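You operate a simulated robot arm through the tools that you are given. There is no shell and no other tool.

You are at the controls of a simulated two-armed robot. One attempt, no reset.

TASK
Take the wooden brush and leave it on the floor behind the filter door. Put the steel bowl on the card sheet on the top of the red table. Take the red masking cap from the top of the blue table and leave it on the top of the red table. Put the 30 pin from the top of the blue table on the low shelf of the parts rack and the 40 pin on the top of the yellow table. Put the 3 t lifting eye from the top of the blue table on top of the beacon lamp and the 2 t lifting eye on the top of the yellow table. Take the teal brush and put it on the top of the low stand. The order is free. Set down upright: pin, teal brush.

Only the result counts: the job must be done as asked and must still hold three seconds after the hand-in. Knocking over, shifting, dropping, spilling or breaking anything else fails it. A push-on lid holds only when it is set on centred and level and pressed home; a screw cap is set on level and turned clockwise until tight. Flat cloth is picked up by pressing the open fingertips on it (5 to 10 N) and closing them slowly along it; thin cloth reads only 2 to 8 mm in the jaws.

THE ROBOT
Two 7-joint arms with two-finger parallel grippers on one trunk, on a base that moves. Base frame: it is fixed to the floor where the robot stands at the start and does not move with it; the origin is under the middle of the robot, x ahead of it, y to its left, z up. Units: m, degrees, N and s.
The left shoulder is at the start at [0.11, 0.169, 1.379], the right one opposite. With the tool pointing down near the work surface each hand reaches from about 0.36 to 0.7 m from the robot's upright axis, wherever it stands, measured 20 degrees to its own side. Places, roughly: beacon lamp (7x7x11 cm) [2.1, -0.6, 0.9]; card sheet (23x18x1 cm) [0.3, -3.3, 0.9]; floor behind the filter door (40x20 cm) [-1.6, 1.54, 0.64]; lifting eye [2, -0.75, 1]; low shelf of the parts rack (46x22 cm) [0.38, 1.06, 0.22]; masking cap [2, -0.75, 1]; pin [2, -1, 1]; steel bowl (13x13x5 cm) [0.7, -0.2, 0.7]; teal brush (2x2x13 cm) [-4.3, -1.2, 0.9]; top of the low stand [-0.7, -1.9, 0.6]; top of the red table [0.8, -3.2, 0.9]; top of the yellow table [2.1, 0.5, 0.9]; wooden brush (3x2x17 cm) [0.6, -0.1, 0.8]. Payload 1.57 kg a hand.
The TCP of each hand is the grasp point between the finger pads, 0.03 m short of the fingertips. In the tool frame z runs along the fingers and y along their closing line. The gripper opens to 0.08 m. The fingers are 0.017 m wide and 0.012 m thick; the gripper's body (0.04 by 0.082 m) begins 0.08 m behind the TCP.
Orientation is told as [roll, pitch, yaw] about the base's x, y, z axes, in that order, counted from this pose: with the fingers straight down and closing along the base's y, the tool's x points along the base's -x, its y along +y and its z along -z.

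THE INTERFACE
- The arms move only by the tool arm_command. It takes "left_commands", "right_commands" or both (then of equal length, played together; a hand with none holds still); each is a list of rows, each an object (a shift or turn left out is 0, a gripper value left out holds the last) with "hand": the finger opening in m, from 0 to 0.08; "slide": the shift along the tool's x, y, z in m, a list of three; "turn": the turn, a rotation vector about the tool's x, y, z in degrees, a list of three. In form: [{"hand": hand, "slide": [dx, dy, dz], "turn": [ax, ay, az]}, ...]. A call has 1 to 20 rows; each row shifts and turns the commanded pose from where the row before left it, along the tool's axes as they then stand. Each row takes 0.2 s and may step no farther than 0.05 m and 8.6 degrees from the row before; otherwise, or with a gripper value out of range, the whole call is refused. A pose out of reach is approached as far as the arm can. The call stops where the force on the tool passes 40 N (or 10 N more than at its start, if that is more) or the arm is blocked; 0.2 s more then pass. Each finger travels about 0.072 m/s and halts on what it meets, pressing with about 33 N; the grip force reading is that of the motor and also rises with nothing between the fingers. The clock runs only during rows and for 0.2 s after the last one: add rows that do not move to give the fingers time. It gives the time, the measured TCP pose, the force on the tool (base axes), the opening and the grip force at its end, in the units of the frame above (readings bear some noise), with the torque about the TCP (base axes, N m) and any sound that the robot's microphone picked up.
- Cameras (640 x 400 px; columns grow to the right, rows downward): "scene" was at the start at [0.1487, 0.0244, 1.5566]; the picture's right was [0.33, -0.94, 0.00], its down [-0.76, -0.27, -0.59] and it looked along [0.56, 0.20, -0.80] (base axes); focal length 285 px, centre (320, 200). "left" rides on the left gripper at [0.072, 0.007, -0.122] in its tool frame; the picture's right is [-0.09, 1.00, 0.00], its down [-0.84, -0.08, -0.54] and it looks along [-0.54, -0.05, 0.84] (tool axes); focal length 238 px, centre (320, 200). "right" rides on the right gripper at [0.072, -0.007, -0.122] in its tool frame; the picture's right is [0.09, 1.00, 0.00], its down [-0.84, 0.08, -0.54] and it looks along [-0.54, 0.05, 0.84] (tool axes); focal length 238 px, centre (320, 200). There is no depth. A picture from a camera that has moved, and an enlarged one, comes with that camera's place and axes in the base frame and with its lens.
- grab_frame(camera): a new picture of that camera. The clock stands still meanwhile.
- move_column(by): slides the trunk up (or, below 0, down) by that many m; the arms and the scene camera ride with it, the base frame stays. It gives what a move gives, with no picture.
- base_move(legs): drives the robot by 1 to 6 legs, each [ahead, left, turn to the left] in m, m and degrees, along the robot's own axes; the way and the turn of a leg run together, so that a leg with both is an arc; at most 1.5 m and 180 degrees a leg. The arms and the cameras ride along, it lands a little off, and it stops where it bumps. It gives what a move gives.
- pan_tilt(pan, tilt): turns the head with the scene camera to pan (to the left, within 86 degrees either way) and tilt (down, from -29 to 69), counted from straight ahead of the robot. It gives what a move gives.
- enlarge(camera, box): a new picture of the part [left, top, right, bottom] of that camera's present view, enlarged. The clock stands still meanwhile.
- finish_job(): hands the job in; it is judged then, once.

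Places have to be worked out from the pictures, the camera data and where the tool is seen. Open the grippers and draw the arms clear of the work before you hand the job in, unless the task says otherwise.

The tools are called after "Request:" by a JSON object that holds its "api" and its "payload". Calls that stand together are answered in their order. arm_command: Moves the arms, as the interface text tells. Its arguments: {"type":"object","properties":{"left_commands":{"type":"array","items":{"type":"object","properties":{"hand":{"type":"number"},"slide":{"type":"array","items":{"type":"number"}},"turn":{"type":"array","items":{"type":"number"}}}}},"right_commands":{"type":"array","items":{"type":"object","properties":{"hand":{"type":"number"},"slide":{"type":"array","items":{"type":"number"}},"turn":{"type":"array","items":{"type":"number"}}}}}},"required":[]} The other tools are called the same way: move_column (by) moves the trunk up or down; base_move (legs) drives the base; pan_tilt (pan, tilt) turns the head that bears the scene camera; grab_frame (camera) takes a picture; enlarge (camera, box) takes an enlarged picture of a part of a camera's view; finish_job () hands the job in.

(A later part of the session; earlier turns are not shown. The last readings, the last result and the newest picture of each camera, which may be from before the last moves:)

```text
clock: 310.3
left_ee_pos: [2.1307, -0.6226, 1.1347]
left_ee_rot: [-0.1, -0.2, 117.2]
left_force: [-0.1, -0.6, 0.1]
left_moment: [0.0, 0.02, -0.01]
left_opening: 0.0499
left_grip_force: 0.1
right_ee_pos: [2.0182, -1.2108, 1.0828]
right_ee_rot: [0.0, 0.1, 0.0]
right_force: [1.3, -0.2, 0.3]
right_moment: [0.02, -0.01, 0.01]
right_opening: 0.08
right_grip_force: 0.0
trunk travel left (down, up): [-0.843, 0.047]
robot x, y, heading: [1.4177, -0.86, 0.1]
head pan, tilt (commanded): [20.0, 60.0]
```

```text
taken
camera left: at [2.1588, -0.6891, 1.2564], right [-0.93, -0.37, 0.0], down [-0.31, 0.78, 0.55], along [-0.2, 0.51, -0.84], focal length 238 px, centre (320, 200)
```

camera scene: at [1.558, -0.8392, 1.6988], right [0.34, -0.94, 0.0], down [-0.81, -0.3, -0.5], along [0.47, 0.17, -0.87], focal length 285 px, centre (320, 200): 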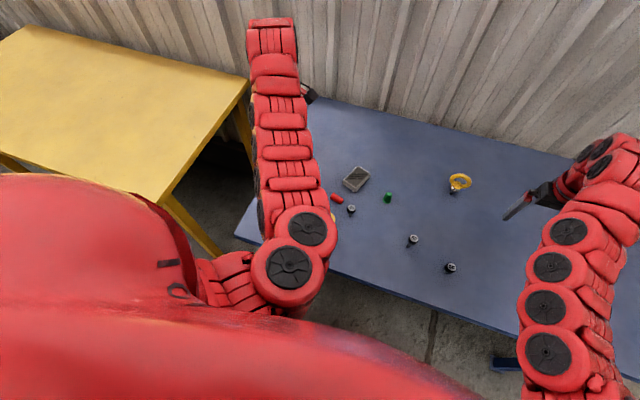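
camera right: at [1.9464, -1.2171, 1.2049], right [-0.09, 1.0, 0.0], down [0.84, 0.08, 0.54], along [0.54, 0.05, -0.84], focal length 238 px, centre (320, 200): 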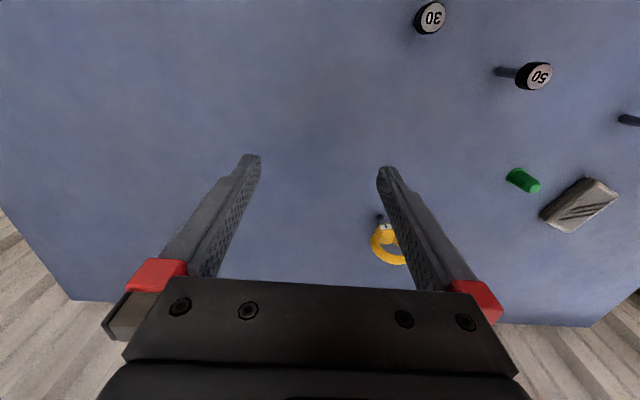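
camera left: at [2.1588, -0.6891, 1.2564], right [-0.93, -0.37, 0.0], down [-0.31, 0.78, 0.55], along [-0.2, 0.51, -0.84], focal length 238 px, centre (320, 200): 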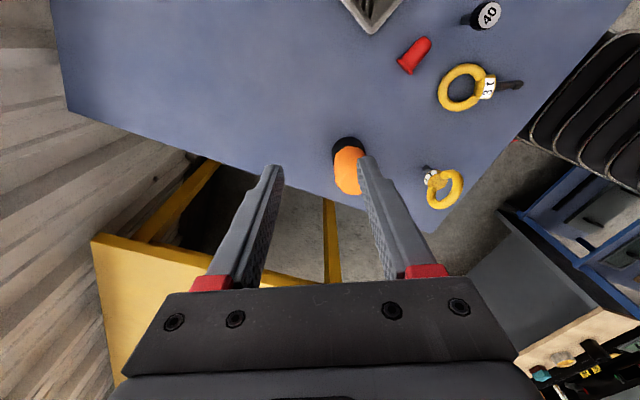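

Ring centre ≈[1.947,-0.717], axis direction ≈(-0.91,-0.415). I move the hand over the ring's far end while lowering.

Request:
{"api": "arm_command", "payload": {"left_commands": [{"slide": [0, 0.036, 0.022]}, {"slide": [0, 0.036, 0.022]}, {"slide": [0, 0.036, 0.022]}, {"slide": [0, 0.037, 0.022]}, {"slide": [0, 0.037, 0.022], "turn": [0, 0, 2.5]}, {}]}}

Request:
{"api": "grab_frame", "payload": {"camera": "left"}}

```text
clock: 311.7
left_ee_pos: [2.0238, -0.7056, 0.9996]
left_ee_rot: [0.1, -0.4, 114.6]
left_force: [0.3, 0.1, 0.1]
left_moment: [0.01, -0.01, -0.01]
left_opening: 0.0499
left_grip_force: 0.1
left hand out of reach, approached as far as the arm can: row 3, 4, 5
right_ee_pos: [2.0184, -1.2091, 1.0821]
right_ee_rot: [0.0, 0.3, 0.0]
right_force: [0.4, 0.1, -0.8]
right_moment: [0.01, 0.03, -0.01]
right_opening: 0.0801
right_grip_force: 0.0
trunk travel left (down, up): [-0.843, 0.047]
robot x, y, heading: [1.4167, -0.8622, -0.1]
head pan, tilt (commanded): [20.0, 60.0]
```

```text
taken
camera left: at [2.0488, -0.7742, 1.1218], right [-0.94, -0.33, 0.0], down [-0.28, 0.79, 0.55], along [-0.18, 0.52, -0.84], focal length 238 px, centre (320, 200)
```

left: 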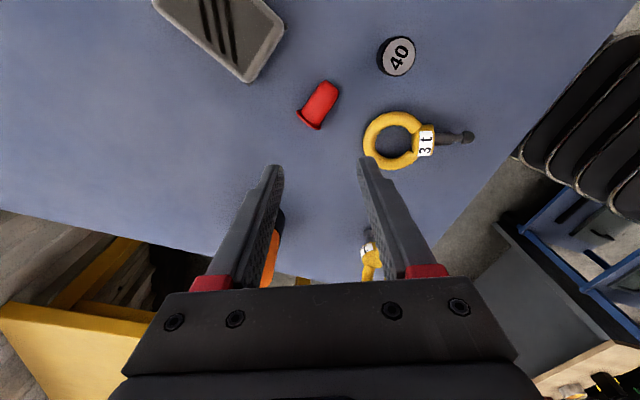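

The arm cannot fold closer here, so I back the base by 5.5 cm to bring the hand over the ring's far end.

Request:
{"api": "base_move", "payload": {"legs": [[-0.055, 0, 0]]}}

Request:
{"api": "grab_frame", "payload": {"camera": "left"}}

```text
clock: 312.6
left_ee_pos: [1.9735, -0.7049, 0.9972]
left_ee_rot: [0.3, -0.5, 114.7]
left_force: [-0.2, 0.2, -0.1]
left_moment: [0.04, 0.03, -0.02]
left_opening: 0.05
left_grip_force: 0.1
right_ee_pos: [1.9654, -1.2102, 1.08]
right_ee_rot: [0.0, 0.4, 0.0]
right_force: [-0.4, -0.2, 0.5]
right_moment: [-0.01, 0.05, -0.03]
right_opening: 0.0799
right_grip_force: 0.1
trunk travel left (down, up): [-0.843, 0.047]
robot x, y, heading: [1.3597, -0.8597, 0.3]
head pan, tilt (commanded): [20.0, 60.0]
```

```text
taken
camera left: at [1.9983, -0.7747, 1.1198], right [-0.94, -0.33, 0.01], down [-0.27, 0.79, 0.55], along [-0.19, 0.52, -0.84], focal length 238 px, centre (320, 200)
```

left: 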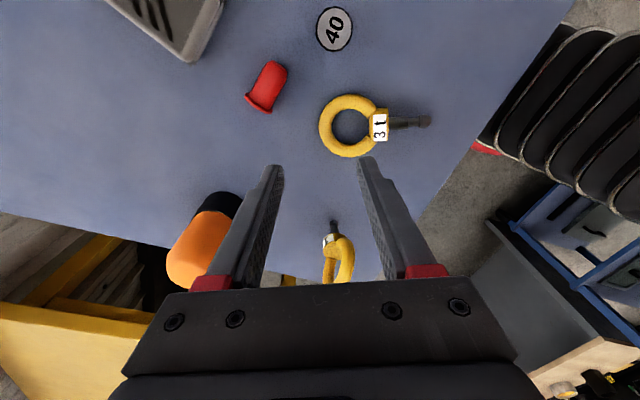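

Ring's far tube is ~9 mm from the TCP line. I adjust, narrow to 46 mm, and descend so one finger enters the ring's hole.

Request:
{"api": "arm_command", "payload": {"left_commands": [{"slide": [-0.001, 0.0088, 0], "hand": 0.046}, {"slide": [0, 0, 0.03]}, {"slide": [0, 0, 0.03]}, {"slide": [0, 0, 0.025]}, {}]}}

Request:
{"api": "grab_frame", "payload": {"camera": "left"}}

```text
clock: 313.8
left_ee_pos: [1.9692, -0.7072, 0.914]
left_ee_rot: [-0.1, -0.2, 114.6]
left_force: [0.5, -0.1, 0.1]
left_moment: [0.04, -0.05, 0.04]
left_opening: 0.046
left_grip_force: 0.0
left hand out of reach, approached as far as the arm can: row 1
right_ee_pos: [1.9633, -1.2103, 1.0822]
right_ee_rot: [0.0, 0.0, 0.0]
right_force: [-0.8, 0.0, 0.1]
right_moment: [0.03, -0.01, 0.0]
right_opening: 0.08
right_grip_force: 0.2
trunk travel left (down, up): [-0.843, 0.047]
robot x, y, heading: [1.3615, -0.8627, 0.0]
head pan, tilt (commanded): [20.0, 60.0]
```

```text
taken
camera left: at [1.9947, -0.7767, 1.0357], right [-0.94, -0.33, 0.0], down [-0.28, 0.79, 0.55], along [-0.18, 0.52, -0.84], focal length 238 px, centre (320, 200)
```

left: 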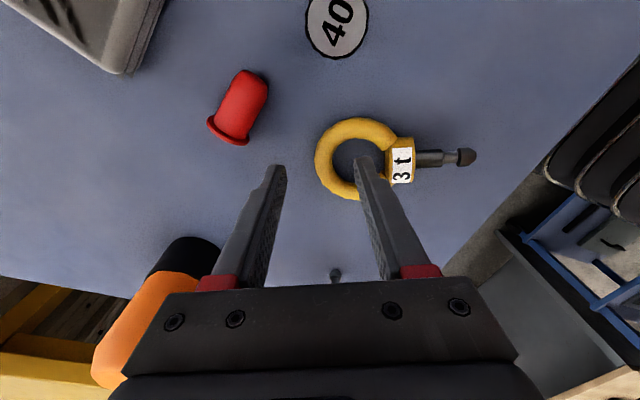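

One finger is over the hole but close to the collar side. I narrow to 34 mm to centre it in the hole and go lower.

Request:
{"api": "arm_command", "payload": {"left_commands": [{"hand": 0.034}, {"slide": [0, 0, 0.006]}, {"slide": [0, 0, 0.006]}, {}]}}

Request:
{"api": "grab_frame", "payload": {"camera": "left"}}

```text
clock: 314.8
left_ee_pos: [1.969, -0.7075, 0.9008]
left_ee_rot: [0.1, -0.5, 114.7]
left_force: [-0.1, 0.1, 0.6]
left_moment: [0.0, -0.01, -0.01]
left_opening: 0.0341
left_grip_force: 0.1
right_ee_pos: [1.9632, -1.2109, 1.082]
right_ee_rot: [0.1, 0.0, -0.1]
right_force: [-0.4, -0.3, 0.1]
right_moment: [-0.01, 0.0, 0.01]
right_opening: 0.08
right_grip_force: 0.0
trunk travel left (down, up): [-0.843, 0.047]
robot x, y, heading: [1.3619, -0.8612, -0.1]
head pan, tilt (commanded): [20.0, 60.0]
```

```text
taken
camera left: at [1.9924, -0.7773, 1.0229], right [-0.94, -0.33, 0.0], down [-0.28, 0.79, 0.55], along [-0.18, 0.52, -0.84], focal length 238 px, centre (320, 200)
```

left: 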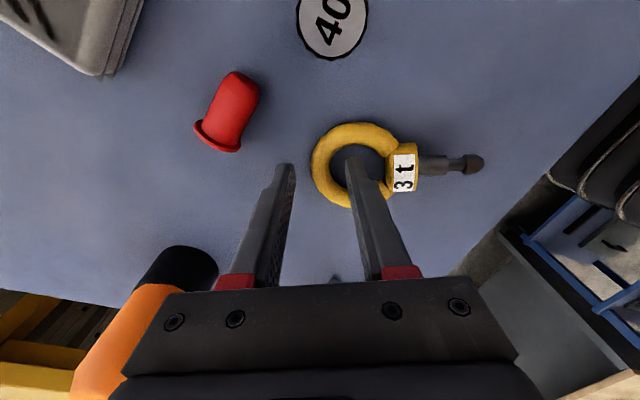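

The finger is inside the ring's hole. I zoom in on the shaft's end to see its contact shape.

Request:
{"api": "enlarge", "payload": {"camera": "left", "box": [380, 120, 508, 200]}}

Request:
{"api": "enlarge", "payload": {"camera": "scene", "box": [440, 165, 490, 200]}}

```text
5.00 times, centred on (444, 160) of left
camera zoom: at [1.9924, -0.7773, 1.0229], right [-0.94, -0.33, 0.0], down [-0.28, 0.79, 0.55], along [-0.18, 0.52, -0.84], focal length 1192 px, centre (-300, 400)
```

zoom: 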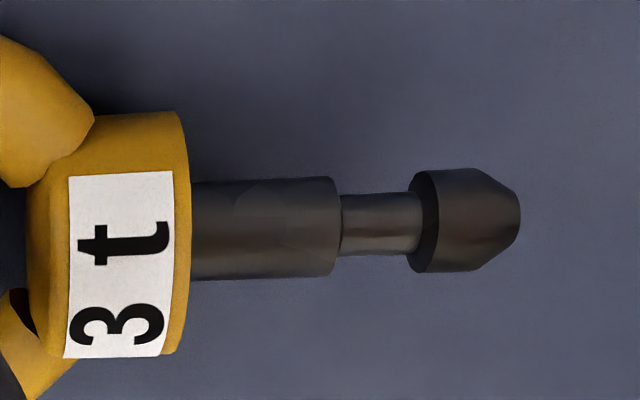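

```text
11.43 times, centred on (465, 182) of scene
camera zoom: at [1.5039, -0.8396, 1.6987], right [0.34, -0.94, 0.0], down [-0.81, -0.3, -0.5], along [0.47, 0.17, -0.87], focal length 3262 px, centre (-1337, 400)
```

zoom: 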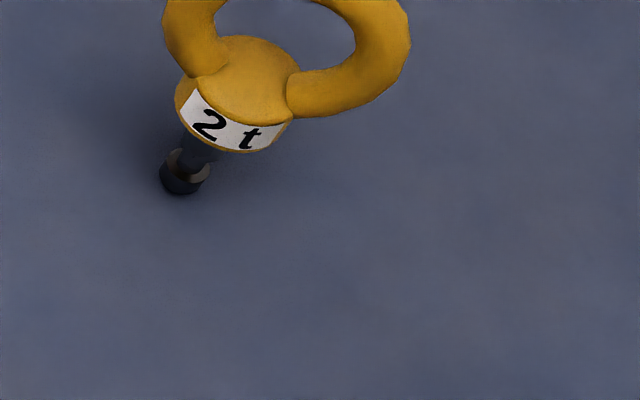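

The shaft ends in a small chamfered tip (≈6 mm flat), so standing it on the lamp is inherently unstable; upright is not required for the eye. I'll instead grip it by the collar as it lies and lay it across the lamp's flat top with its centre of mass over the middle. First I raise the hand, back the base slightly and turn the hand to yaw ≈24°.

Request:
{"api": "arm_command", "payload": {"left_commands": [{"slide": [0, 0, -0.03]}, {"slide": [0, 0, -0.04]}, {"slide": [0, 0, -0.03]}, {}]}}

Request:
{"api": "base_move", "payload": {"legs": [[-0.08, 0, 0]]}}

Request:
{"api": "arm_command", "payload": {"left_commands": [{"turn": [0, 0, 8.3], "hand": 0.06}, {"turn": [0, 0, 8.3]}, {"turn": [0, 0, 8.3]}, {"turn": [0, 0, 8.3]}, {"turn": [0, 0, 8.3]}, {"turn": [0, 0, 8.3]}, {"turn": [0, 0, 8.3]}, {"turn": [0, 0, 8.3]}, {"turn": [0, 0, 8.3]}, {"turn": [0, 0, 8.3]}, {"turn": [0, 0, 8.0]}, {}]}}

Request:
{"api": "grab_frame", "payload": {"camera": "left"}}

```text
clock: 315.8
left_ee_pos: [1.97, -0.7077, 0.9993]
left_ee_rot: [0.2, -0.4, 114.5]
left_force: [-0.1, -0.3, 0.5]
left_moment: [0.04, 0.01, 0.03]
left_opening: 0.0341
left_grip_force: 0.1
right_ee_pos: [1.9635, -1.2107, 1.084]
right_ee_rot: [0.1, 0.1, -0.1]
right_force: [-0.2, -0.3, -0.1]
right_moment: [-0.01, 0.0, 0.02]
right_opening: 0.0801
right_grip_force: 0.0
trunk travel left (down, up): [-0.843, 0.047]
robot x, y, heading: [1.3617, -0.8588, -0.0]
head pan, tilt (commanded): [20.0, 60.0]
```

```text
clock: 316.9
left_ee_pos: [1.8905, -0.706, 0.9996]
left_ee_rot: [0.3, -0.4, 114.6]
left_force: [0.7, 0.6, 0.0]
left_moment: [0.0, 0.01, 0.01]
left_opening: 0.0342
left_grip_force: 0.1
right_ee_pos: [1.8849, -1.2094, 1.0812]
right_ee_rot: [0.0, 0.1, 0.0]
right_force: [-0.3, 1.1, -0.4]
right_moment: [-0.03, -0.02, -0.01]
right_opening: 0.08
right_grip_force: 0.1
trunk travel left (down, up): [-0.843, 0.047]
robot x, y, heading: [1.2814, -0.8634, 0.0]
head pan, tilt (commanded): [20.0, 60.0]
```

```text
clock: 319.5
left_ee_pos: [1.8892, -0.706, 0.9997]
left_ee_rot: [0.5, 0.2, 23.7]
left_force: [0.3, -0.3, -0.1]
left_moment: [-0.03, 0.0, -0.04]
left_opening: 0.06
left_grip_force: 0.2
right_ee_pos: [1.8838, -1.2097, 1.0827]
right_ee_rot: [0.0, 0.1, 0.0]
right_force: [-0.7, 0.1, 0.7]
right_moment: [-0.03, -0.02, -0.02]
right_opening: 0.0799
right_grip_force: 0.0
trunk travel left (down, up): [-0.843, 0.047]
robot x, y, heading: [1.2841, -0.861, 0.2]
head pan, tilt (commanded): [20.0, 60.0]
```

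```text
taken
camera left: at [1.8218, -0.7293, 1.1219], right [-0.31, 0.95, 0.01], down [0.8, 0.26, 0.54], along [0.51, 0.17, -0.84], focal length 238 px, centre (320, 200)
```

left: 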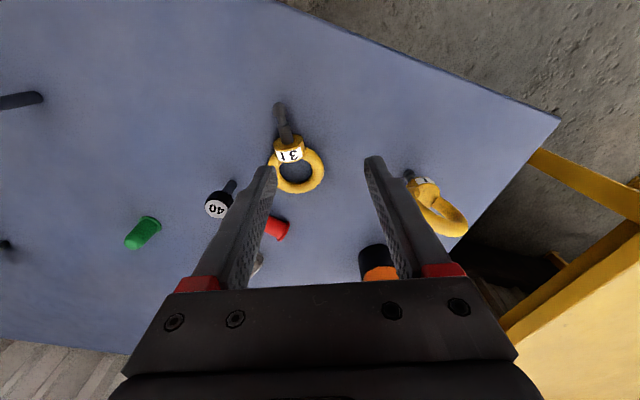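

Collar centre ≈[1.914,-0.731], axis yaw ≈26°. I align over the collar and descend.

Request:
{"api": "arm_command", "payload": {"left_commands": [{"slide": [-0.0095, -0.0331, 0], "turn": [0, 0, -2.3]}, {}, {"slide": [0, 0, 0.03]}, {"slide": [0, 0, 0.03]}, {}]}}

Request:
{"api": "grab_frame", "payload": {"camera": "left"}}

```text
clock: 320.7
left_ee_pos: [1.9078, -0.7304, 0.9394]
left_ee_rot: [0.4, 0.3, 26.0]
left_force: [-0.4, 0.0, 0.1]
left_moment: [-0.01, -0.03, -0.02]
left_opening: 0.0598
left_grip_force: 0.1
right_ee_pos: [1.8822, -1.2091, 1.0827]
right_ee_rot: [0.0, 0.1, 0.0]
right_force: [0.0, 0.2, 0.0]
right_moment: [-0.02, -0.04, -0.01]
right_opening: 0.0801
right_grip_force: 0.0
trunk travel left (down, up): [-0.843, 0.047]
robot x, y, heading: [1.2804, -0.8657, 0.1]
head pan, tilt (commanded): [20.0, 60.0]
```

```text
taken
camera left: at [1.8409, -0.7566, 1.0619], right [-0.35, 0.94, 0.01], down [0.79, 0.29, 0.54], along [0.5, 0.2, -0.84], focal length 238 px, centre (320, 200)
```

left: 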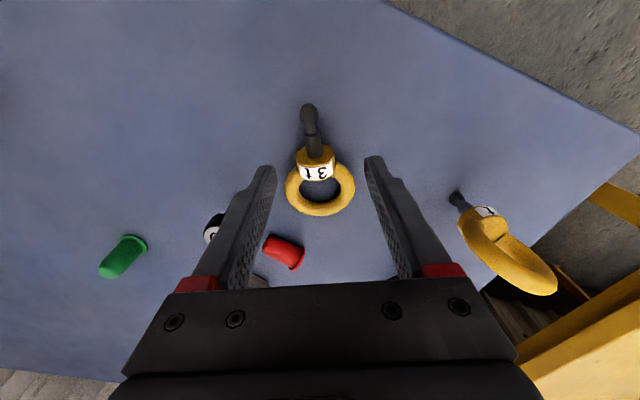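

Well aligned (TCP ≈4 mm toward the shaft from the collar centre). I descend to grip depth.

Request:
{"api": "arm_command", "payload": {"left_commands": [{"slide": [0, 0, 0.02], "turn": [0, 0, -1.5]}, {"slide": [0, 0, 0.018]}, {}]}}

Request:
{"api": "grab_frame", "payload": {"camera": "left"}}

```text
clock: 321.5
left_ee_pos: [1.9087, -0.7297, 0.9017]
left_ee_rot: [0.4, 0.1, 27.5]
left_force: [-0.1, 0.0, 0.1]
left_moment: [-0.03, 0.0, 0.0]
left_opening: 0.06
left_grip_force: 0.1
right_ee_pos: [1.8834, -1.2095, 1.0823]
right_ee_rot: [0.0, 0.1, 0.0]
right_force: [0.1, -1.0, -0.7]
right_moment: [-0.01, -0.02, 0.02]
right_opening: 0.0799
right_grip_force: 0.0
trunk travel left (down, up): [-0.843, 0.047]
robot x, y, heading: [1.2801, -0.8637, -0.0]
head pan, tilt (commanded): [20.0, 60.0]
```

```text
taken
camera left: at [1.8427, -0.7581, 1.0238], right [-0.38, 0.93, 0.01], down [0.78, 0.31, 0.54], along [0.5, 0.21, -0.84], focal length 238 px, centre (320, 200)
```

left: 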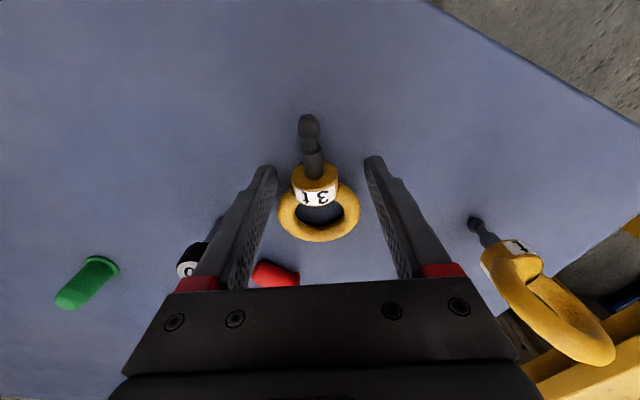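

The collar is between the fingers. I close.

Request:
{"api": "arm_command", "payload": {"left_commands": [{"hand": 0.045}, {"hand": 0.035}, {"hand": 0.0}, {"hand": 0.0}, {"hand": 0.0}, {"hand": 0.0}]}}

Request:
{"api": "arm_command", "payload": {"left_commands": [{"slide": [0, 0, -0.02]}, {"slide": [0, 0, -0.03]}, {"slide": [0, 0, -0.03]}, {"slide": [0, 0, -0.03]}, {}]}}

Request:
{"api": "grab_frame", "payload": {"camera": "left"}}

Request:
{"api": "enlarge", "payload": {"camera": "scene", "box": [240, 130, 480, 280]}}

```text
clock: 322.9
left_ee_pos: [1.9094, -0.7309, 0.9009]
left_ee_rot: [0.3, 0.2, 27.5]
left_force: [0.5, 0.0, 0.4]
left_moment: [-0.05, -0.02, -0.04]
left_opening: 0.0313
left_grip_force: 33.5
right_ee_pos: [1.8837, -1.2097, 1.0825]
right_ee_rot: [0.0, 0.1, 0.0]
right_force: [-0.6, 0.6, 1.0]
right_moment: [-0.02, -0.01, 0.03]
right_opening: 0.08
right_grip_force: 0.0
trunk travel left (down, up): [-0.843, 0.047]
robot x, y, heading: [1.2827, -0.8665, 0.1]
head pan, tilt (commanded): [20.0, 60.0]
```

```text
clock: 324.1
left_ee_pos: [1.9119, -0.7347, 1.0093]
left_ee_rot: [0.4, 0.2, 27.4]
left_force: [0.0, 0.4, -1.6]
left_moment: [-0.01, 0.04, -0.01]
left_opening: 0.0314
left_grip_force: 33.3
right_ee_pos: [1.8833, -1.2093, 1.0828]
right_ee_rot: [0.0, 0.1, 0.0]
right_force: [0.3, 0.4, -0.3]
right_moment: [0.0, 0.02, 0.0]
right_opening: 0.0801
right_grip_force: 0.1
trunk travel left (down, up): [-0.843, 0.047]
robot x, y, heading: [1.2822, -0.862, 0.3]
head pan, tilt (commanded): [20.0, 60.0]
```

```text
taken
camera left: at [1.8451, -0.7625, 1.1324], right [-0.38, 0.93, 0.01], down [0.78, 0.31, 0.54], along [0.5, 0.21, -0.84], focal length 238 px, centre (320, 200)
```

left: 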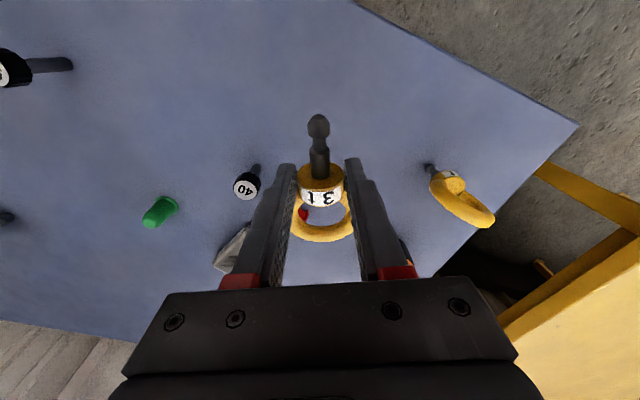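

```text
2.67 times, centred on (360, 205) of scene
camera zoom: at [1.4244, -0.8389, 1.6987], right [0.34, -0.94, 0.0], down [-0.81, -0.3, -0.5], along [0.47, 0.17, -0.87], focal length 761 px, centre (213, 187)
```

zoom: 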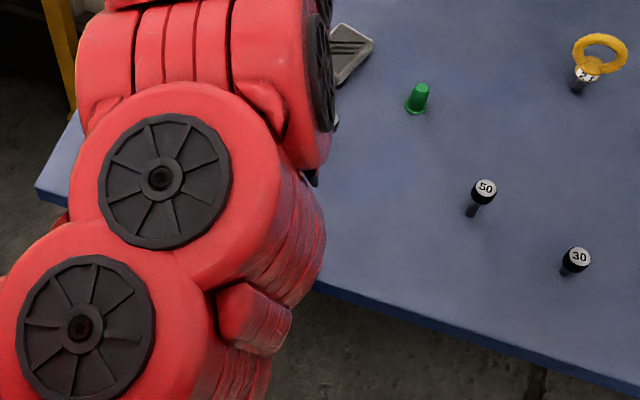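

Gripped at the collar (31 mm) and lifted, the eye stays horizontal. I raise the trunk 4 cm and drive the base so the eye comes toward the lamp.

Request:
{"api": "move_column", "payload": {"by": 0.045}}

Request:
{"api": "base_move", "payload": {"legs": [[0.115, 0.08, 0]]}}

Request:
{"api": "arm_command", "payload": {"left_commands": [{"slide": [-0.013, 0.025, 0]}, {"slide": [-0.012, 0.025, 0]}, {}]}}

Request:
{"api": "grab_frame", "payload": {"camera": "left"}}

```text
clock: 325.0
left_ee_pos: [1.9126, -0.7353, 1.0548]
left_ee_rot: [0.5, 0.2, 27.4]
left_force: [-0.5, -0.5, -2.1]
left_moment: [-0.06, 0.01, 0.01]
left_opening: 0.0313
left_grip_force: 32.6
right_ee_pos: [1.8837, -1.2096, 1.1277]
right_ee_rot: [0.0, 0.3, 0.0]
right_force: [0.1, -0.9, -0.6]
right_moment: [0.02, 0.0, 0.02]
right_opening: 0.08
right_grip_force: 0.0
trunk travel left (down, up): [-0.888, 0.002]
robot x, y, heading: [1.2795, -0.8644, 0.1]
head pan, tilt (commanded): [20.0, 60.0]
```

```text
clock: 326.3
left_ee_pos: [2.0216, -0.6555, 1.0552]
left_ee_rot: [0.3, 0.0, 27.5]
left_force: [0.7, 0.0, -2.5]
left_moment: [0.01, 0.05, 0.01]
left_opening: 0.0315
left_grip_force: 32.7
right_ee_pos: [1.9934, -1.1298, 1.1276]
right_ee_rot: [0.1, 0.1, -0.2]
right_force: [-0.2, -0.2, 0.1]
right_moment: [0.06, -0.03, 0.02]
right_opening: 0.08
right_grip_force: 0.0
trunk travel left (down, up): [-0.888, 0.002]
robot x, y, heading: [1.3923, -0.7854, 0.1]
head pan, tilt (commanded): [20.0, 60.0]
```

```text
clock: 327.1
left_ee_pos: [2.0213, -0.599, 1.0555]
left_ee_rot: [0.3, 0.2, 27.4]
left_force: [-0.2, -0.2, -3.1]
left_moment: [-0.01, 0.04, -0.02]
left_opening: 0.0312
left_grip_force: 33.4
right_ee_pos: [1.9955, -1.1284, 1.1287]
right_ee_rot: [-0.1, 0.2, 0.0]
right_force: [0.3, 0.1, 0.7]
right_moment: [0.01, -0.01, 0.01]
right_opening: 0.0801
right_grip_force: 0.1
trunk travel left (down, up): [-0.888, 0.002]
robot x, y, heading: [1.3914, -0.7838, -0.2]
head pan, tilt (commanded): [20.0, 60.0]
```

```text
taken
camera left: at [1.9554, -0.6261, 1.1778], right [-0.38, 0.93, 0.01], down [0.78, 0.31, 0.54], along [0.5, 0.21, -0.84], focal length 238 px, centre (320, 200)
```

left: 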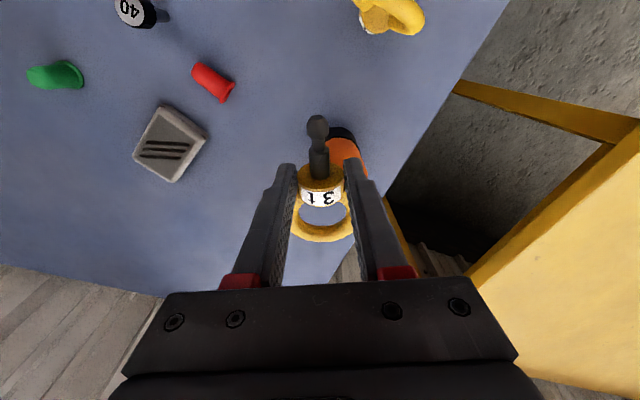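

TCP is at [2.021,-0.599]; the lamp's top centre re-measures to ≈[2.055,-0.560] with a ~4.2 cm flat. I pre-tilt the hand 22° so the ring side hangs lower, matching the final resting tilt, then position over the lamp.

Request:
{"api": "arm_command", "payload": {"left_commands": [{"turn": [0, 8, 0]}, {"turn": [0, 8, 0]}, {"turn": [0, 6, 0]}, {"slide": [-0.0156, 0.0096, -0.0063]}, {"slide": [-0.0156, 0.0096, -0.0063]}, {}]}}

Request:
{"api": "grab_frame", "payload": {"camera": "left"}}

Request:
{"api": "pan_tilt", "payload": {"pan": 0, "tilt": 55}}

Request:
{"api": "grab_frame", "payload": {"camera": "scene"}}

```text
clock: 328.5
left_ee_pos: [2.0119, -0.5843, 1.0617]
left_ee_rot: [0.4, 22.2, 27.6]
left_force: [0.2, 0.8, -1.2]
left_moment: [0.02, 0.01, 0.0]
left_opening: 0.0311
left_grip_force: 32.9
left hand out of reach, approached as far as the arm can: row 3, 4, 5
right_ee_pos: [1.9948, -1.1279, 1.1273]
right_ee_rot: [0.0, 0.1, 0.1]
right_force: [-0.3, -0.6, 0.1]
right_moment: [-0.01, 0.01, -0.02]
right_opening: 0.0802
right_grip_force: 0.1
trunk travel left (down, up): [-0.888, 0.002]
robot x, y, heading: [1.3934, -0.7811, 0.2]
head pan, tilt (commanded): [20.0, 60.0]
```

```text
taken
camera left: at [1.9903, -0.5892, 1.2027], right [-0.38, 0.92, -0.03], down [0.91, 0.38, 0.19], along [0.18, 0.05, -0.98], focal length 238 px, centre (320, 200)
```

left: 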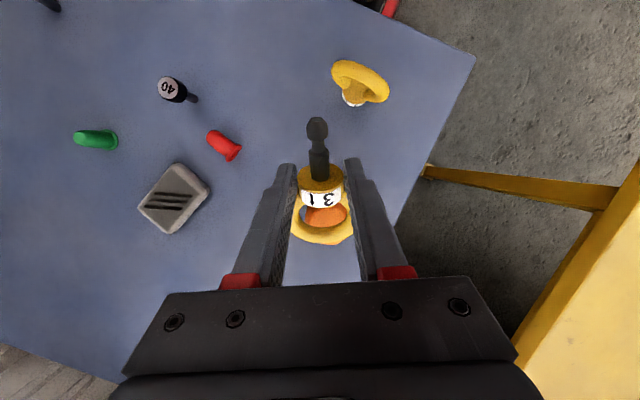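

```text
clock: 329.3
left_ee_pos: [2.0127, -0.5837, 1.062]
left_ee_rot: [0.4, 22.2, 27.6]
left_force: [0.0, 0.0, -1.8]
left_moment: [-0.02, 0.03, 0.01]
left_opening: 0.0308
left_grip_force: 33.1
right_ee_pos: [1.9955, -1.1291, 1.1276]
right_ee_rot: [0.1, 0.2, 0.0]
right_force: [0.1, -0.2, 0.4]
right_moment: [0.0, -0.03, 0.0]
right_opening: 0.08
right_grip_force: 0.1
trunk travel left (down, up): [-0.888, 0.002]
robot x, y, heading: [1.3924, -0.7822, 0.1]
head pan, tilt (commanded): [0.0, 55.0]
```

```text
taken
camera scene: at [1.5449, -0.7813, 1.7497], right [0.0, -1.0, 0.0], down [-0.82, 0.0, -0.57], along [0.57, 0.0, -0.82], focal length 285 px, centre (320, 200)
```

scene: 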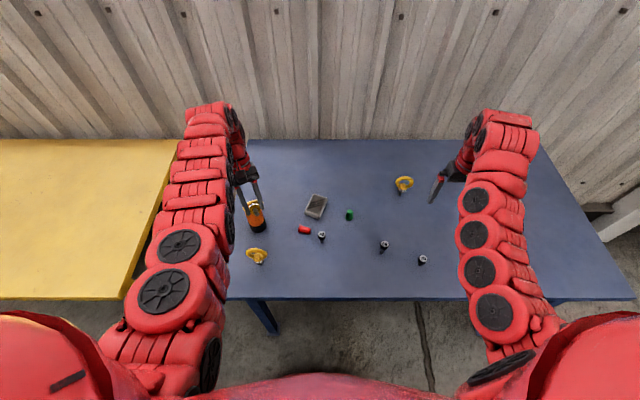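

I zoom the head camera on the lamp and eye for alignment.

Request:
{"api": "enlarge", "payload": {"camera": "scene", "box": [216, 160, 312, 220]}}

Request:
{"api": "enlarge", "payload": {"camera": "left", "box": [260, 100, 388, 260]}}

```text
6.67 times, centred on (264, 190) of scene
camera zoom: at [1.5449, -0.7813, 1.7497], right [0.0, -1.0, 0.0], down [-0.82, 0.0, -0.57], along [0.57, 0.0, -0.82], focal length 1903 px, centre (693, 267)
```

zoom: 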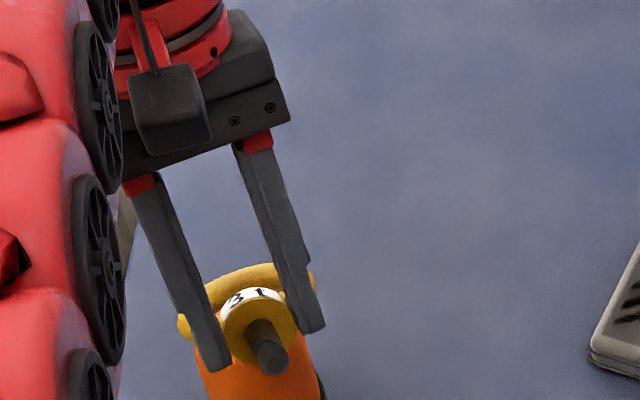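

```text
2.50 times, centred on (324, 180) of left
camera zoom: at [1.9908, -0.5891, 1.2023], right [-0.38, 0.92, -0.03], down [0.91, 0.38, 0.19], along [0.18, 0.05, -0.98], focal length 596 px, centre (310, 250)
```

zoom: 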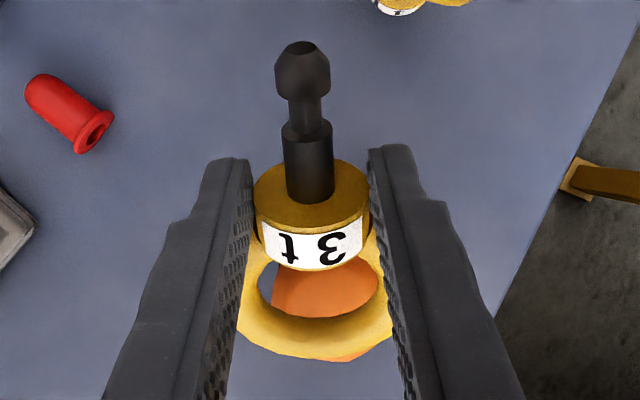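

The lamp appears below the ring, needing ~3.4 cm more forward. I shift the base by (0.030,0.017) to centre the eye over the lamp.

Request:
{"api": "base_move", "payload": {"legs": [[0.03, 0.017, 0]]}}

Request:
{"api": "enlarge", "payload": {"camera": "left", "box": [260, 100, 388, 260]}}

```text
clock: 330.2
left_ee_pos: [2.0366, -0.5714, 1.0651]
left_ee_rot: [0.5, 21.9, 27.6]
left_force: [-0.5, 0.2, -1.8]
left_moment: [0.01, 0.01, 0.01]
left_opening: 0.031
left_grip_force: 33.1
right_ee_pos: [2.0181, -1.116, 1.1289]
right_ee_rot: [0.2, 0.0, 0.0]
right_force: [-0.2, -0.5, 0.2]
right_moment: [0.01, -0.02, -0.02]
right_opening: 0.0799
right_grip_force: 0.1
trunk travel left (down, up): [-0.888, 0.002]
robot x, y, heading: [1.4172, -0.7647, 0.3]
head pan, tilt (commanded): [0.0, 55.0]
```

```text
2.50 times, centred on (324, 180) of left
camera zoom: at [2.014, -0.5764, 1.2059], right [-0.38, 0.92, -0.03], down [0.91, 0.38, 0.19], along [0.19, 0.05, -0.98], focal length 596 px, centre (310, 250)
```

zoom: 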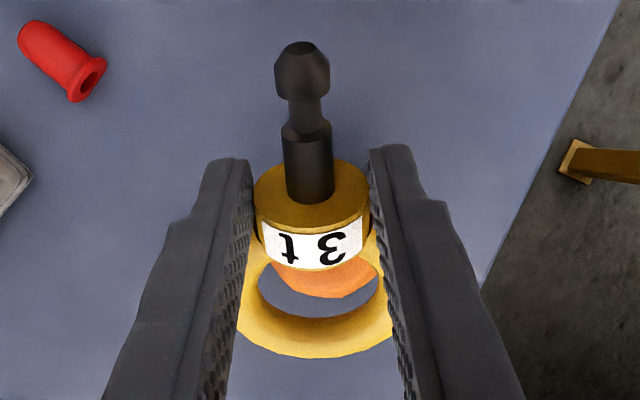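

CoM is now ~7 mm from ideal. I trim by 5 mm and lower 4 cm, then check.

Request:
{"api": "arm_command", "payload": {"left_commands": [{"slide": [-0.0121, 0.004, 0.0167]}, {"slide": [-0.0075, 0, 0.0185]}, {}]}}

Request:
{"api": "enlarge", "payload": {"camera": "left", "box": [260, 100, 388, 260]}}

Request:
{"api": "enlarge", "payload": {"camera": "scene", "box": [216, 160, 312, 220]}}

```text
clock: 331.0
left_ee_pos: [2.0379, -0.5658, 1.0423]
left_ee_rot: [0.4, 22.3, 27.6]
left_force: [0.5, 0.0, -2.8]
left_moment: [-0.04, 0.06, -0.02]
left_opening: 0.0313
left_grip_force: 32.9
left hand out of reach, approached as far as the arm can: row 1, 2
right_ee_pos: [2.0247, -1.113, 1.1263]
right_ee_rot: [-0.2, 0.2, 0.0]
right_force: [-0.3, 0.4, -0.8]
right_moment: [0.01, 0.0, 0.02]
right_opening: 0.0799
right_grip_force: 0.0
trunk travel left (down, up): [-0.888, 0.002]
robot x, y, heading: [1.4204, -0.7643, 0.0]
head pan, tilt (commanded): [0.0, 55.0]
```

```text
2.50 times, centred on (324, 180) of left
camera zoom: at [2.0169, -0.57, 1.1824], right [-0.38, 0.92, -0.03], down [0.91, 0.38, 0.18], along [0.18, 0.04, -0.98], focal length 596 px, centre (310, 250)
```

zoom: 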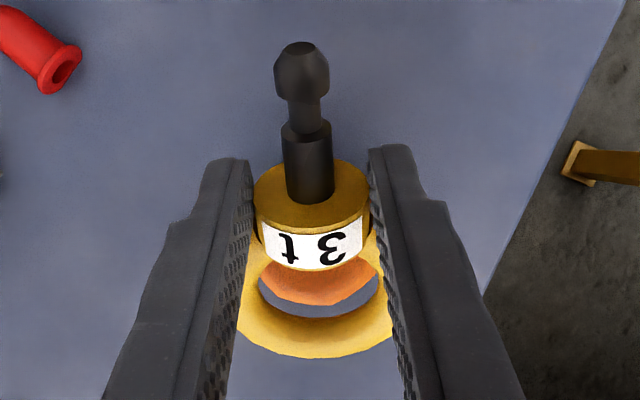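

```text
6.67 times, centred on (264, 190) of scene
camera zoom: at [1.5753, -0.7644, 1.7496], right [0.0, -1.0, 0.0], down [-0.82, 0.0, -0.57], along [0.57, 0.0, -0.82], focal length 1903 px, centre (693, 267)
```

zoom: 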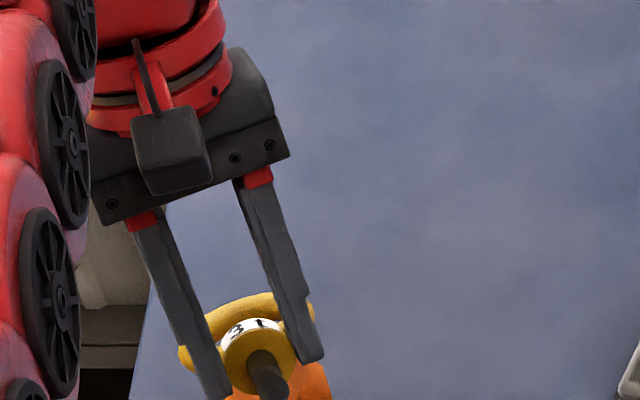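

Horizontal alignment is now good (CoM ≈[2.047,-0.561]). The arm is at its limit, so I use the trunk to lower the eye in small steps.

Request:
{"api": "move_column", "payload": {"by": -0.02}}

Request:
{"api": "move_column", "payload": {"by": -0.006}}

Request:
{"api": "enlarge", "payload": {"camera": "left", "box": [260, 100, 388, 260]}}

```text
clock: 331.6
left_ee_pos: [2.0366, -0.568, 1.0244]
left_ee_rot: [0.3, 22.1, 27.3]
left_force: [-1.1, -3.4, 15.8]
left_moment: [0.18, -0.73, -0.09]
left_opening: 0.0314
left_grip_force: 33.2
right_ee_pos: [2.0217, -1.114, 1.1073]
right_ee_rot: [0.0, 0.1, -0.1]
right_force: [0.1, -0.2, -0.1]
right_moment: [-0.02, 0.0, 0.03]
right_opening: 0.08
right_grip_force: 0.0
trunk travel left (down, up): [-0.868, 0.022]
robot x, y, heading: [1.4212, -0.7641, -0.1]
head pan, tilt (commanded): [0.0, 55.0]
```

```text
clock: 332.2
left_ee_pos: [2.037, -0.5674, 1.0177]
left_ee_rot: [0.4, 22.1, 27.5]
left_force: [0.2, -3.0, 13.6]
left_moment: [0.17, -0.71, -0.11]
left_opening: 0.0311
left_grip_force: 32.5
right_ee_pos: [2.0201, -1.1139, 1.1014]
right_ee_rot: [0.0, 0.2, 0.0]
right_force: [0.3, 0.9, -0.2]
right_moment: [0.0, 0.01, 0.01]
right_opening: 0.0797
right_grip_force: 0.0
trunk travel left (down, up): [-0.862, 0.028]
robot x, y, heading: [1.4179, -0.7651, 0.2]
head pan, tilt (commanded): [0.0, 55.0]
```

```text
2.50 times, centred on (324, 180) of left
camera zoom: at [2.0144, -0.5717, 1.1585], right [-0.38, 0.92, -0.03], down [0.91, 0.38, 0.19], along [0.18, 0.05, -0.98], focal length 596 px, centre (310, 250)
```

zoom: 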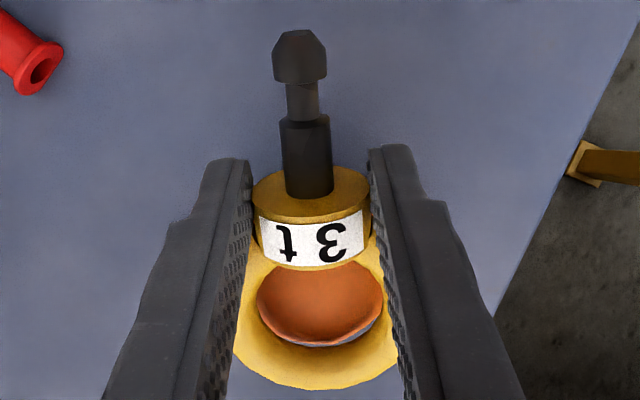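

The ring has touched the lamp first (≈14 N) and the eye rotated flatter in the grip; the ring's centre is ~9 mm past the lamp centre but I'd like the collar further onto the flat. I lift 1.2 cm and shift ~5 mm forward.

Request:
{"api": "move_column", "payload": {"by": 0.012}}

Request:
{"api": "arm_command", "payload": {"left_commands": [{"slide": [-0.0055, 0, -0.0022]}, {}]}}

Request:
{"api": "enlarge", "payload": {"camera": "left", "box": [260, 100, 388, 260]}}

```text
clock: 332.8
left_ee_pos: [2.0353, -0.566, 1.029]
left_ee_rot: [0.4, 22.1, 27.6]
left_force: [-0.7, 0.2, -2.0]
left_moment: [0.0, 0.03, 0.02]
left_opening: 0.0313
left_grip_force: 33.2
right_ee_pos: [2.022, -1.1139, 1.1137]
right_ee_rot: [0.0, 0.1, 0.0]
right_force: [0.6, 0.1, -0.1]
right_moment: [0.02, 0.01, -0.01]
right_opening: 0.08
right_grip_force: 0.0
trunk travel left (down, up): [-0.874, 0.016]
robot x, y, heading: [1.4182, -0.7654, 0.2]
head pan, tilt (commanded): [0.0, 55.0]
```

```text
clock: 333.4
left_ee_pos: [2.0366, -0.5666, 1.0288]
left_ee_rot: [0.4, 22.2, 27.6]
left_force: [0.6, -0.1, -2.2]
left_moment: [0.02, 0.05, 0.01]
left_opening: 0.0307
left_grip_force: 32.8
left hand out of reach, approached as far as the arm can: row 1
right_ee_pos: [2.0223, -1.1141, 1.1134]
right_ee_rot: [0.0, 0.1, 0.1]
right_force: [-0.3, 0.2, -1.2]
right_moment: [0.02, -0.03, -0.01]
right_opening: 0.08
right_grip_force: 0.0
trunk travel left (down, up): [-0.874, 0.016]
robot x, y, heading: [1.426, -0.7666, 0.0]
head pan, tilt (commanded): [0.0, 55.0]
```

```text
2.50 times, centred on (324, 180) of left
camera zoom: at [2.0154, -0.5709, 1.1696], right [-0.38, 0.92, -0.03], down [0.91, 0.38, 0.19], along [0.18, 0.05, -0.98], focal length 596 px, centre (310, 250)
```

zoom: 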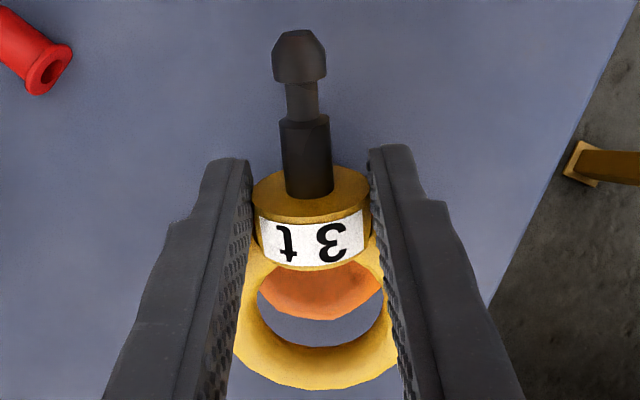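

Lamp centre ≈[2.055,-0.557]; the eye's CoM is still ~7 mm short of where I want it. The arm is at its limit, so I nudge the base slightly forward.

Request:
{"api": "base_move", "payload": {"legs": [[0.012, 0.005, 0]]}}

Request:
{"api": "enlarge", "payload": {"camera": "left", "box": [260, 100, 388, 260]}}

```text
clock: 334.1
left_ee_pos: [2.0462, -0.5622, 1.0314]
left_ee_rot: [0.3, 22.0, 27.5]
left_force: [-0.8, -0.6, -1.7]
left_moment: [-0.02, -0.03, -0.01]
left_opening: 0.0309
left_grip_force: 33.0
right_ee_pos: [2.0319, -1.1098, 1.1146]
right_ee_rot: [0.0, 0.1, -0.2]
right_force: [-0.9, -0.7, 0.8]
right_moment: [-0.03, -0.05, -0.01]
right_opening: 0.0799
right_grip_force: 0.0
trunk travel left (down, up): [-0.874, 0.016]
robot x, y, heading: [1.4351, -0.7657, 0.2]
head pan, tilt (commanded): [0.0, 55.0]
```

```text
2.50 times, centred on (324, 180) of left
camera zoom: at [2.0245, -0.567, 1.1713], right [-0.38, 0.92, -0.03], down [0.91, 0.38, 0.19], along [0.18, 0.05, -0.98], focal length 596 px, centre (310, 250)
```

zoom: 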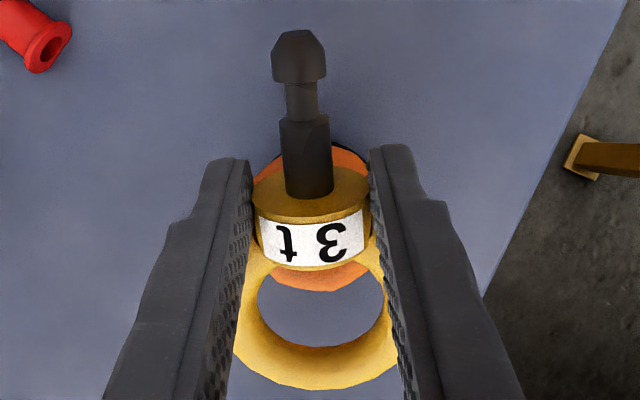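

Now the collar is right over the lamp centre and the CoM slightly past it; I want it ~5 mm back. A small base nudge backward.

Request:
{"api": "base_move", "payload": {"legs": [[-0.007, -0.003, 0]]}}

Request:
{"api": "enlarge", "payload": {"camera": "left", "box": [260, 100, 388, 260]}}

```text
clock: 334.9
left_ee_pos: [2.0421, -0.562, 1.0286]
left_ee_rot: [0.4, 22.3, 27.5]
left_force: [0.7, -0.2, -2.5]
left_moment: [-0.05, 0.04, -0.02]
left_opening: 0.0309
left_grip_force: 33.6
right_ee_pos: [2.0289, -1.1107, 1.112]
right_ee_rot: [-0.1, 0.3, 0.1]
right_force: [0.9, -0.3, -0.3]
right_moment: [-0.03, 0.04, -0.01]
right_opening: 0.0799
right_grip_force: 0.0
trunk travel left (down, up): [-0.874, 0.016]
robot x, y, heading: [1.4243, -0.7627, 0.1]
head pan, tilt (commanded): [0.0, 55.0]
```

```text
2.50 times, centred on (324, 180) of left
camera zoom: at [2.0222, -0.568, 1.1682], right [-0.38, 0.92, -0.03], down [0.91, 0.38, 0.18], along [0.18, 0.04, -0.98], focal length 596 px, centre (310, 250)
```

zoom: 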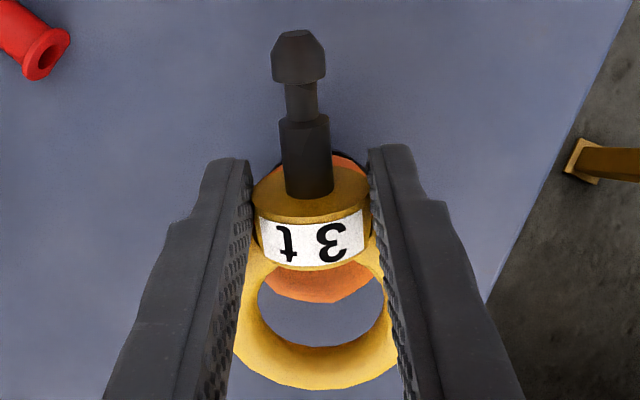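

Aligned (CoM over the lamp centre within ~1–2 mm by my estimate). I lower with the trunk in small steps until contact.

Request:
{"api": "move_column", "payload": {"by": -0.013}}

Request:
{"api": "move_column", "payload": {"by": -0.004}}

Request:
{"api": "enlarge", "payload": {"camera": "left", "box": [260, 100, 388, 260]}}

```text
clock: 335.5
left_ee_pos: [2.0426, -0.5635, 1.015]
left_ee_rot: [0.3, 22.1, 27.5]
left_force: [0.1, -0.2, -2.0]
left_moment: [-0.03, 0.01, 0.01]
left_opening: 0.0308
left_grip_force: 32.8
right_ee_pos: [2.0288, -1.1111, 1.0988]
right_ee_rot: [0.1, 0.2, 0.0]
right_force: [-0.3, 0.1, -0.7]
right_moment: [-0.01, -0.01, -0.03]
right_opening: 0.0799
right_grip_force: 0.0
trunk travel left (down, up): [-0.861, 0.029]
robot x, y, heading: [1.4263, -0.7661, 0.1]
head pan, tilt (commanded): [0.0, 55.0]
```

```text
clock: 336.0
left_ee_pos: [2.0417, -0.5646, 1.0118]
left_ee_rot: [0.4, 22.2, 27.5]
left_force: [0.3, 0.1, -2.5]
left_moment: [0.0, 0.04, 0.0]
left_opening: 0.031
left_grip_force: 33.2
right_ee_pos: [2.028, -1.1118, 1.0966]
right_ee_rot: [0.0, 0.2, 0.0]
right_force: [0.3, -0.2, 0.6]
right_moment: [0.0, 0.03, 0.04]
right_opening: 0.0798
right_grip_force: 0.0
trunk travel left (down, up): [-0.857, 0.033]
robot x, y, heading: [1.4244, -0.7616, 0.3]
head pan, tilt (commanded): [0.0, 55.0]
```

```text
2.50 times, centred on (324, 180) of left
camera zoom: at [2.0209, -0.5687, 1.152], right [-0.38, 0.92, -0.03], down [0.91, 0.38, 0.19], along [0.18, 0.05, -0.98], focal length 596 px, centre (310, 250)
```

zoom: 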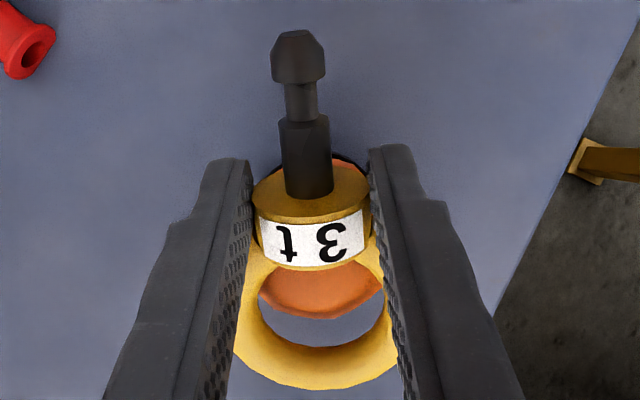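

No contact yet. I continue with 3–4 mm steps.

Request:
{"api": "move_column", "payload": {"by": -0.004}}

Request:
{"api": "move_column", "payload": {"by": -0.003}}

```text
clock: 336.5
left_ee_pos: [2.0416, -0.5637, 1.01]
left_ee_rot: [0.3, 21.9, 27.5]
left_force: [4.0, 0.9, 19.6]
left_moment: [0.29, -0.8, -0.08]
left_opening: 0.031
left_grip_force: 33.5
right_ee_pos: [2.026, -1.1123, 1.0925]
right_ee_rot: [0.0, 0.0, -0.1]
right_force: [0.3, 1.4, -0.2]
right_moment: [0.02, 0.02, 0.03]
right_opening: 0.08
right_grip_force: 0.1
trunk travel left (down, up): [-0.853, 0.037]
robot x, y, heading: [1.4238, -0.7596, 0.1]
head pan, tilt (commanded): [0.0, 55.0]
```

```text
clock: 337.1
left_ee_pos: [2.0412, -0.5653, 1.0073]
left_ee_rot: [0.2, 22.0, 27.5]
left_force: [6.0, 0.5, 28.3]
left_moment: [0.18, -0.54, -0.07]
left_opening: 0.0311
left_grip_force: 33.1
right_ee_pos: [2.0258, -1.111, 1.09]
right_ee_rot: [0.0, 0.1, -0.1]
right_force: [-0.7, -0.7, -0.1]
right_moment: [-0.02, -0.05, -0.02]
right_opening: 0.0799
right_grip_force: 0.0
trunk travel left (down, up): [-0.85, 0.04]
robot x, y, heading: [1.4269, -0.7618, 0.0]
head pan, tilt (commanded): [0.0, 55.0]
```

Both ring and collar now bear on the lamp: the contact centroid (~1.2 cm ahead of the TCP) coincides with the eye's CoM. I relieve the load slightly and open the fingers slowly.

Request:
{"api": "move_column", "payload": {"by": 0.002}}

Request:
{"api": "arm_command", "payload": {"left_commands": [{"hand": 0.034}, {"hand": 0.036}, {"hand": 0.04}, {"hand": 0.046}, {"hand": 0.055}, {}]}}

Request:
{"api": "enlarge", "payload": {"camera": "left", "box": [260, 100, 388, 260]}}

```text
clock: 337.6
left_ee_pos: [2.0406, -0.5654, 1.0084]
left_ee_rot: [0.5, 22.2, 27.5]
left_force: [6.5, -1.0, 14.6]
left_moment: [-0.04, -0.54, 0.01]
left_opening: 0.0306
left_grip_force: 33.4
right_ee_pos: [2.0278, -1.1122, 1.0916]
right_ee_rot: [0.0, 0.0, -0.1]
right_force: [-0.2, -0.9, 0.7]
right_moment: [0.02, 0.01, 0.0]
right_opening: 0.08
right_grip_force: 0.0
trunk travel left (down, up): [-0.852, 0.038]
robot x, y, heading: [1.4248, -0.7621, 0.0]
head pan, tilt (commanded): [0.0, 55.0]
```

```text
clock: 339.0
left_ee_pos: [2.041, -0.5636, 1.0073]
left_ee_rot: [0.3, 22.4, 27.5]
left_force: [0.3, -0.5, -0.2]
left_moment: [0.03, -0.01, 0.02]
left_opening: 0.0551
left_grip_force: 0.1
right_ee_pos: [2.0279, -1.1107, 1.0908]
right_ee_rot: [0.0, 0.2, -0.1]
right_force: [0.1, -0.5, -0.1]
right_moment: [-0.01, 0.03, 0.01]
right_opening: 0.0799
right_grip_force: 0.0
trunk travel left (down, up): [-0.852, 0.038]
robot x, y, heading: [1.4254, -0.7657, 0.2]
head pan, tilt (commanded): [0.0, 55.0]
```

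```text
2.50 times, centred on (324, 180) of left
camera zoom: at [2.0203, -0.5687, 1.1475], right [-0.38, 0.92, -0.03], down [0.91, 0.38, 0.19], along [0.18, 0.05, -0.98], focal length 596 px, centre (310, 250)
```

zoom: 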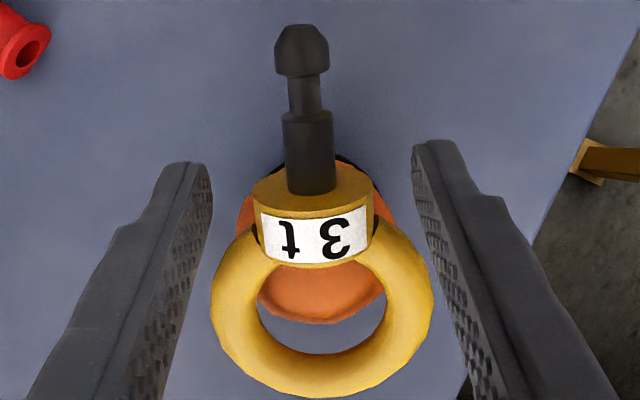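

The eye rests across the lamp top. I open fully and raise the hand vertically with the trunk, then with the arm.

Request:
{"api": "arm_command", "payload": {"left_commands": [{"hand": 0.065}, {"hand": 0.08}, {}]}}

Request:
{"api": "move_column", "payload": {"by": 0.036}}

Request:
{"api": "enlarge", "payload": {"camera": "left", "box": [220, 80, 420, 280]}}

```text
clock: 339.8
left_ee_pos: [2.0416, -0.5634, 1.0069]
left_ee_rot: [0.4, 22.0, 27.6]
left_force: [0.5, -0.2, -1.1]
left_moment: [-0.01, -0.01, 0.03]
left_opening: 0.08
left_grip_force: 0.0
right_ee_pos: [2.0284, -1.1112, 1.0929]
right_ee_rot: [0.0, 0.1, 0.0]
right_force: [0.0, 0.5, 0.2]
right_moment: [-0.01, -0.02, -0.01]
right_opening: 0.0798
right_grip_force: 0.1
trunk travel left (down, up): [-0.852, 0.038]
robot x, y, heading: [1.4231, -0.7614, -0.1]
head pan, tilt (commanded): [0.0, 55.0]
```

```text
clock: 340.6
left_ee_pos: [2.042, -0.5653, 1.0423]
left_ee_rot: [0.4, 22.2, 27.5]
left_force: [-0.4, -0.1, 0.2]
left_moment: [-0.01, 0.0, -0.03]
left_opening: 0.0799
left_grip_force: 0.0
right_ee_pos: [2.0279, -1.1116, 1.1276]
right_ee_rot: [0.0, 0.2, -0.1]
right_force: [-0.2, -0.2, 0.3]
right_moment: [-0.01, 0.0, 0.03]
right_opening: 0.0798
right_grip_force: 0.1
trunk travel left (down, up): [-0.888, 0.002]
robot x, y, heading: [1.4279, -0.764, -0.0]
head pan, tilt (commanded): [0.0, 55.0]
```

```text
2.00 times, centred on (320, 180) of left
camera zoom: at [2.0205, -0.5688, 1.1833], right [-0.38, 0.92, -0.03], down [0.91, 0.38, 0.19], along [0.18, 0.05, -0.98], focal length 477 px, centre (320, 240)
```

zoom: 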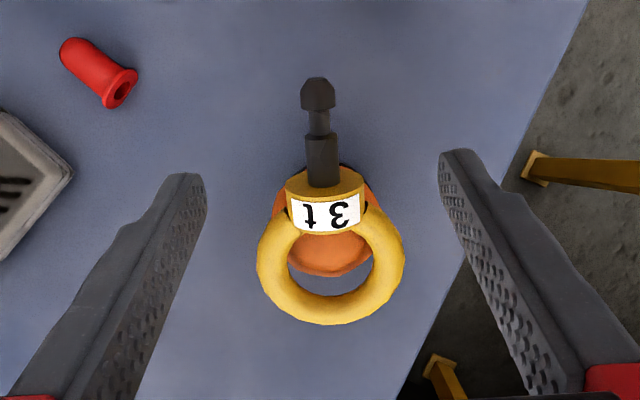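

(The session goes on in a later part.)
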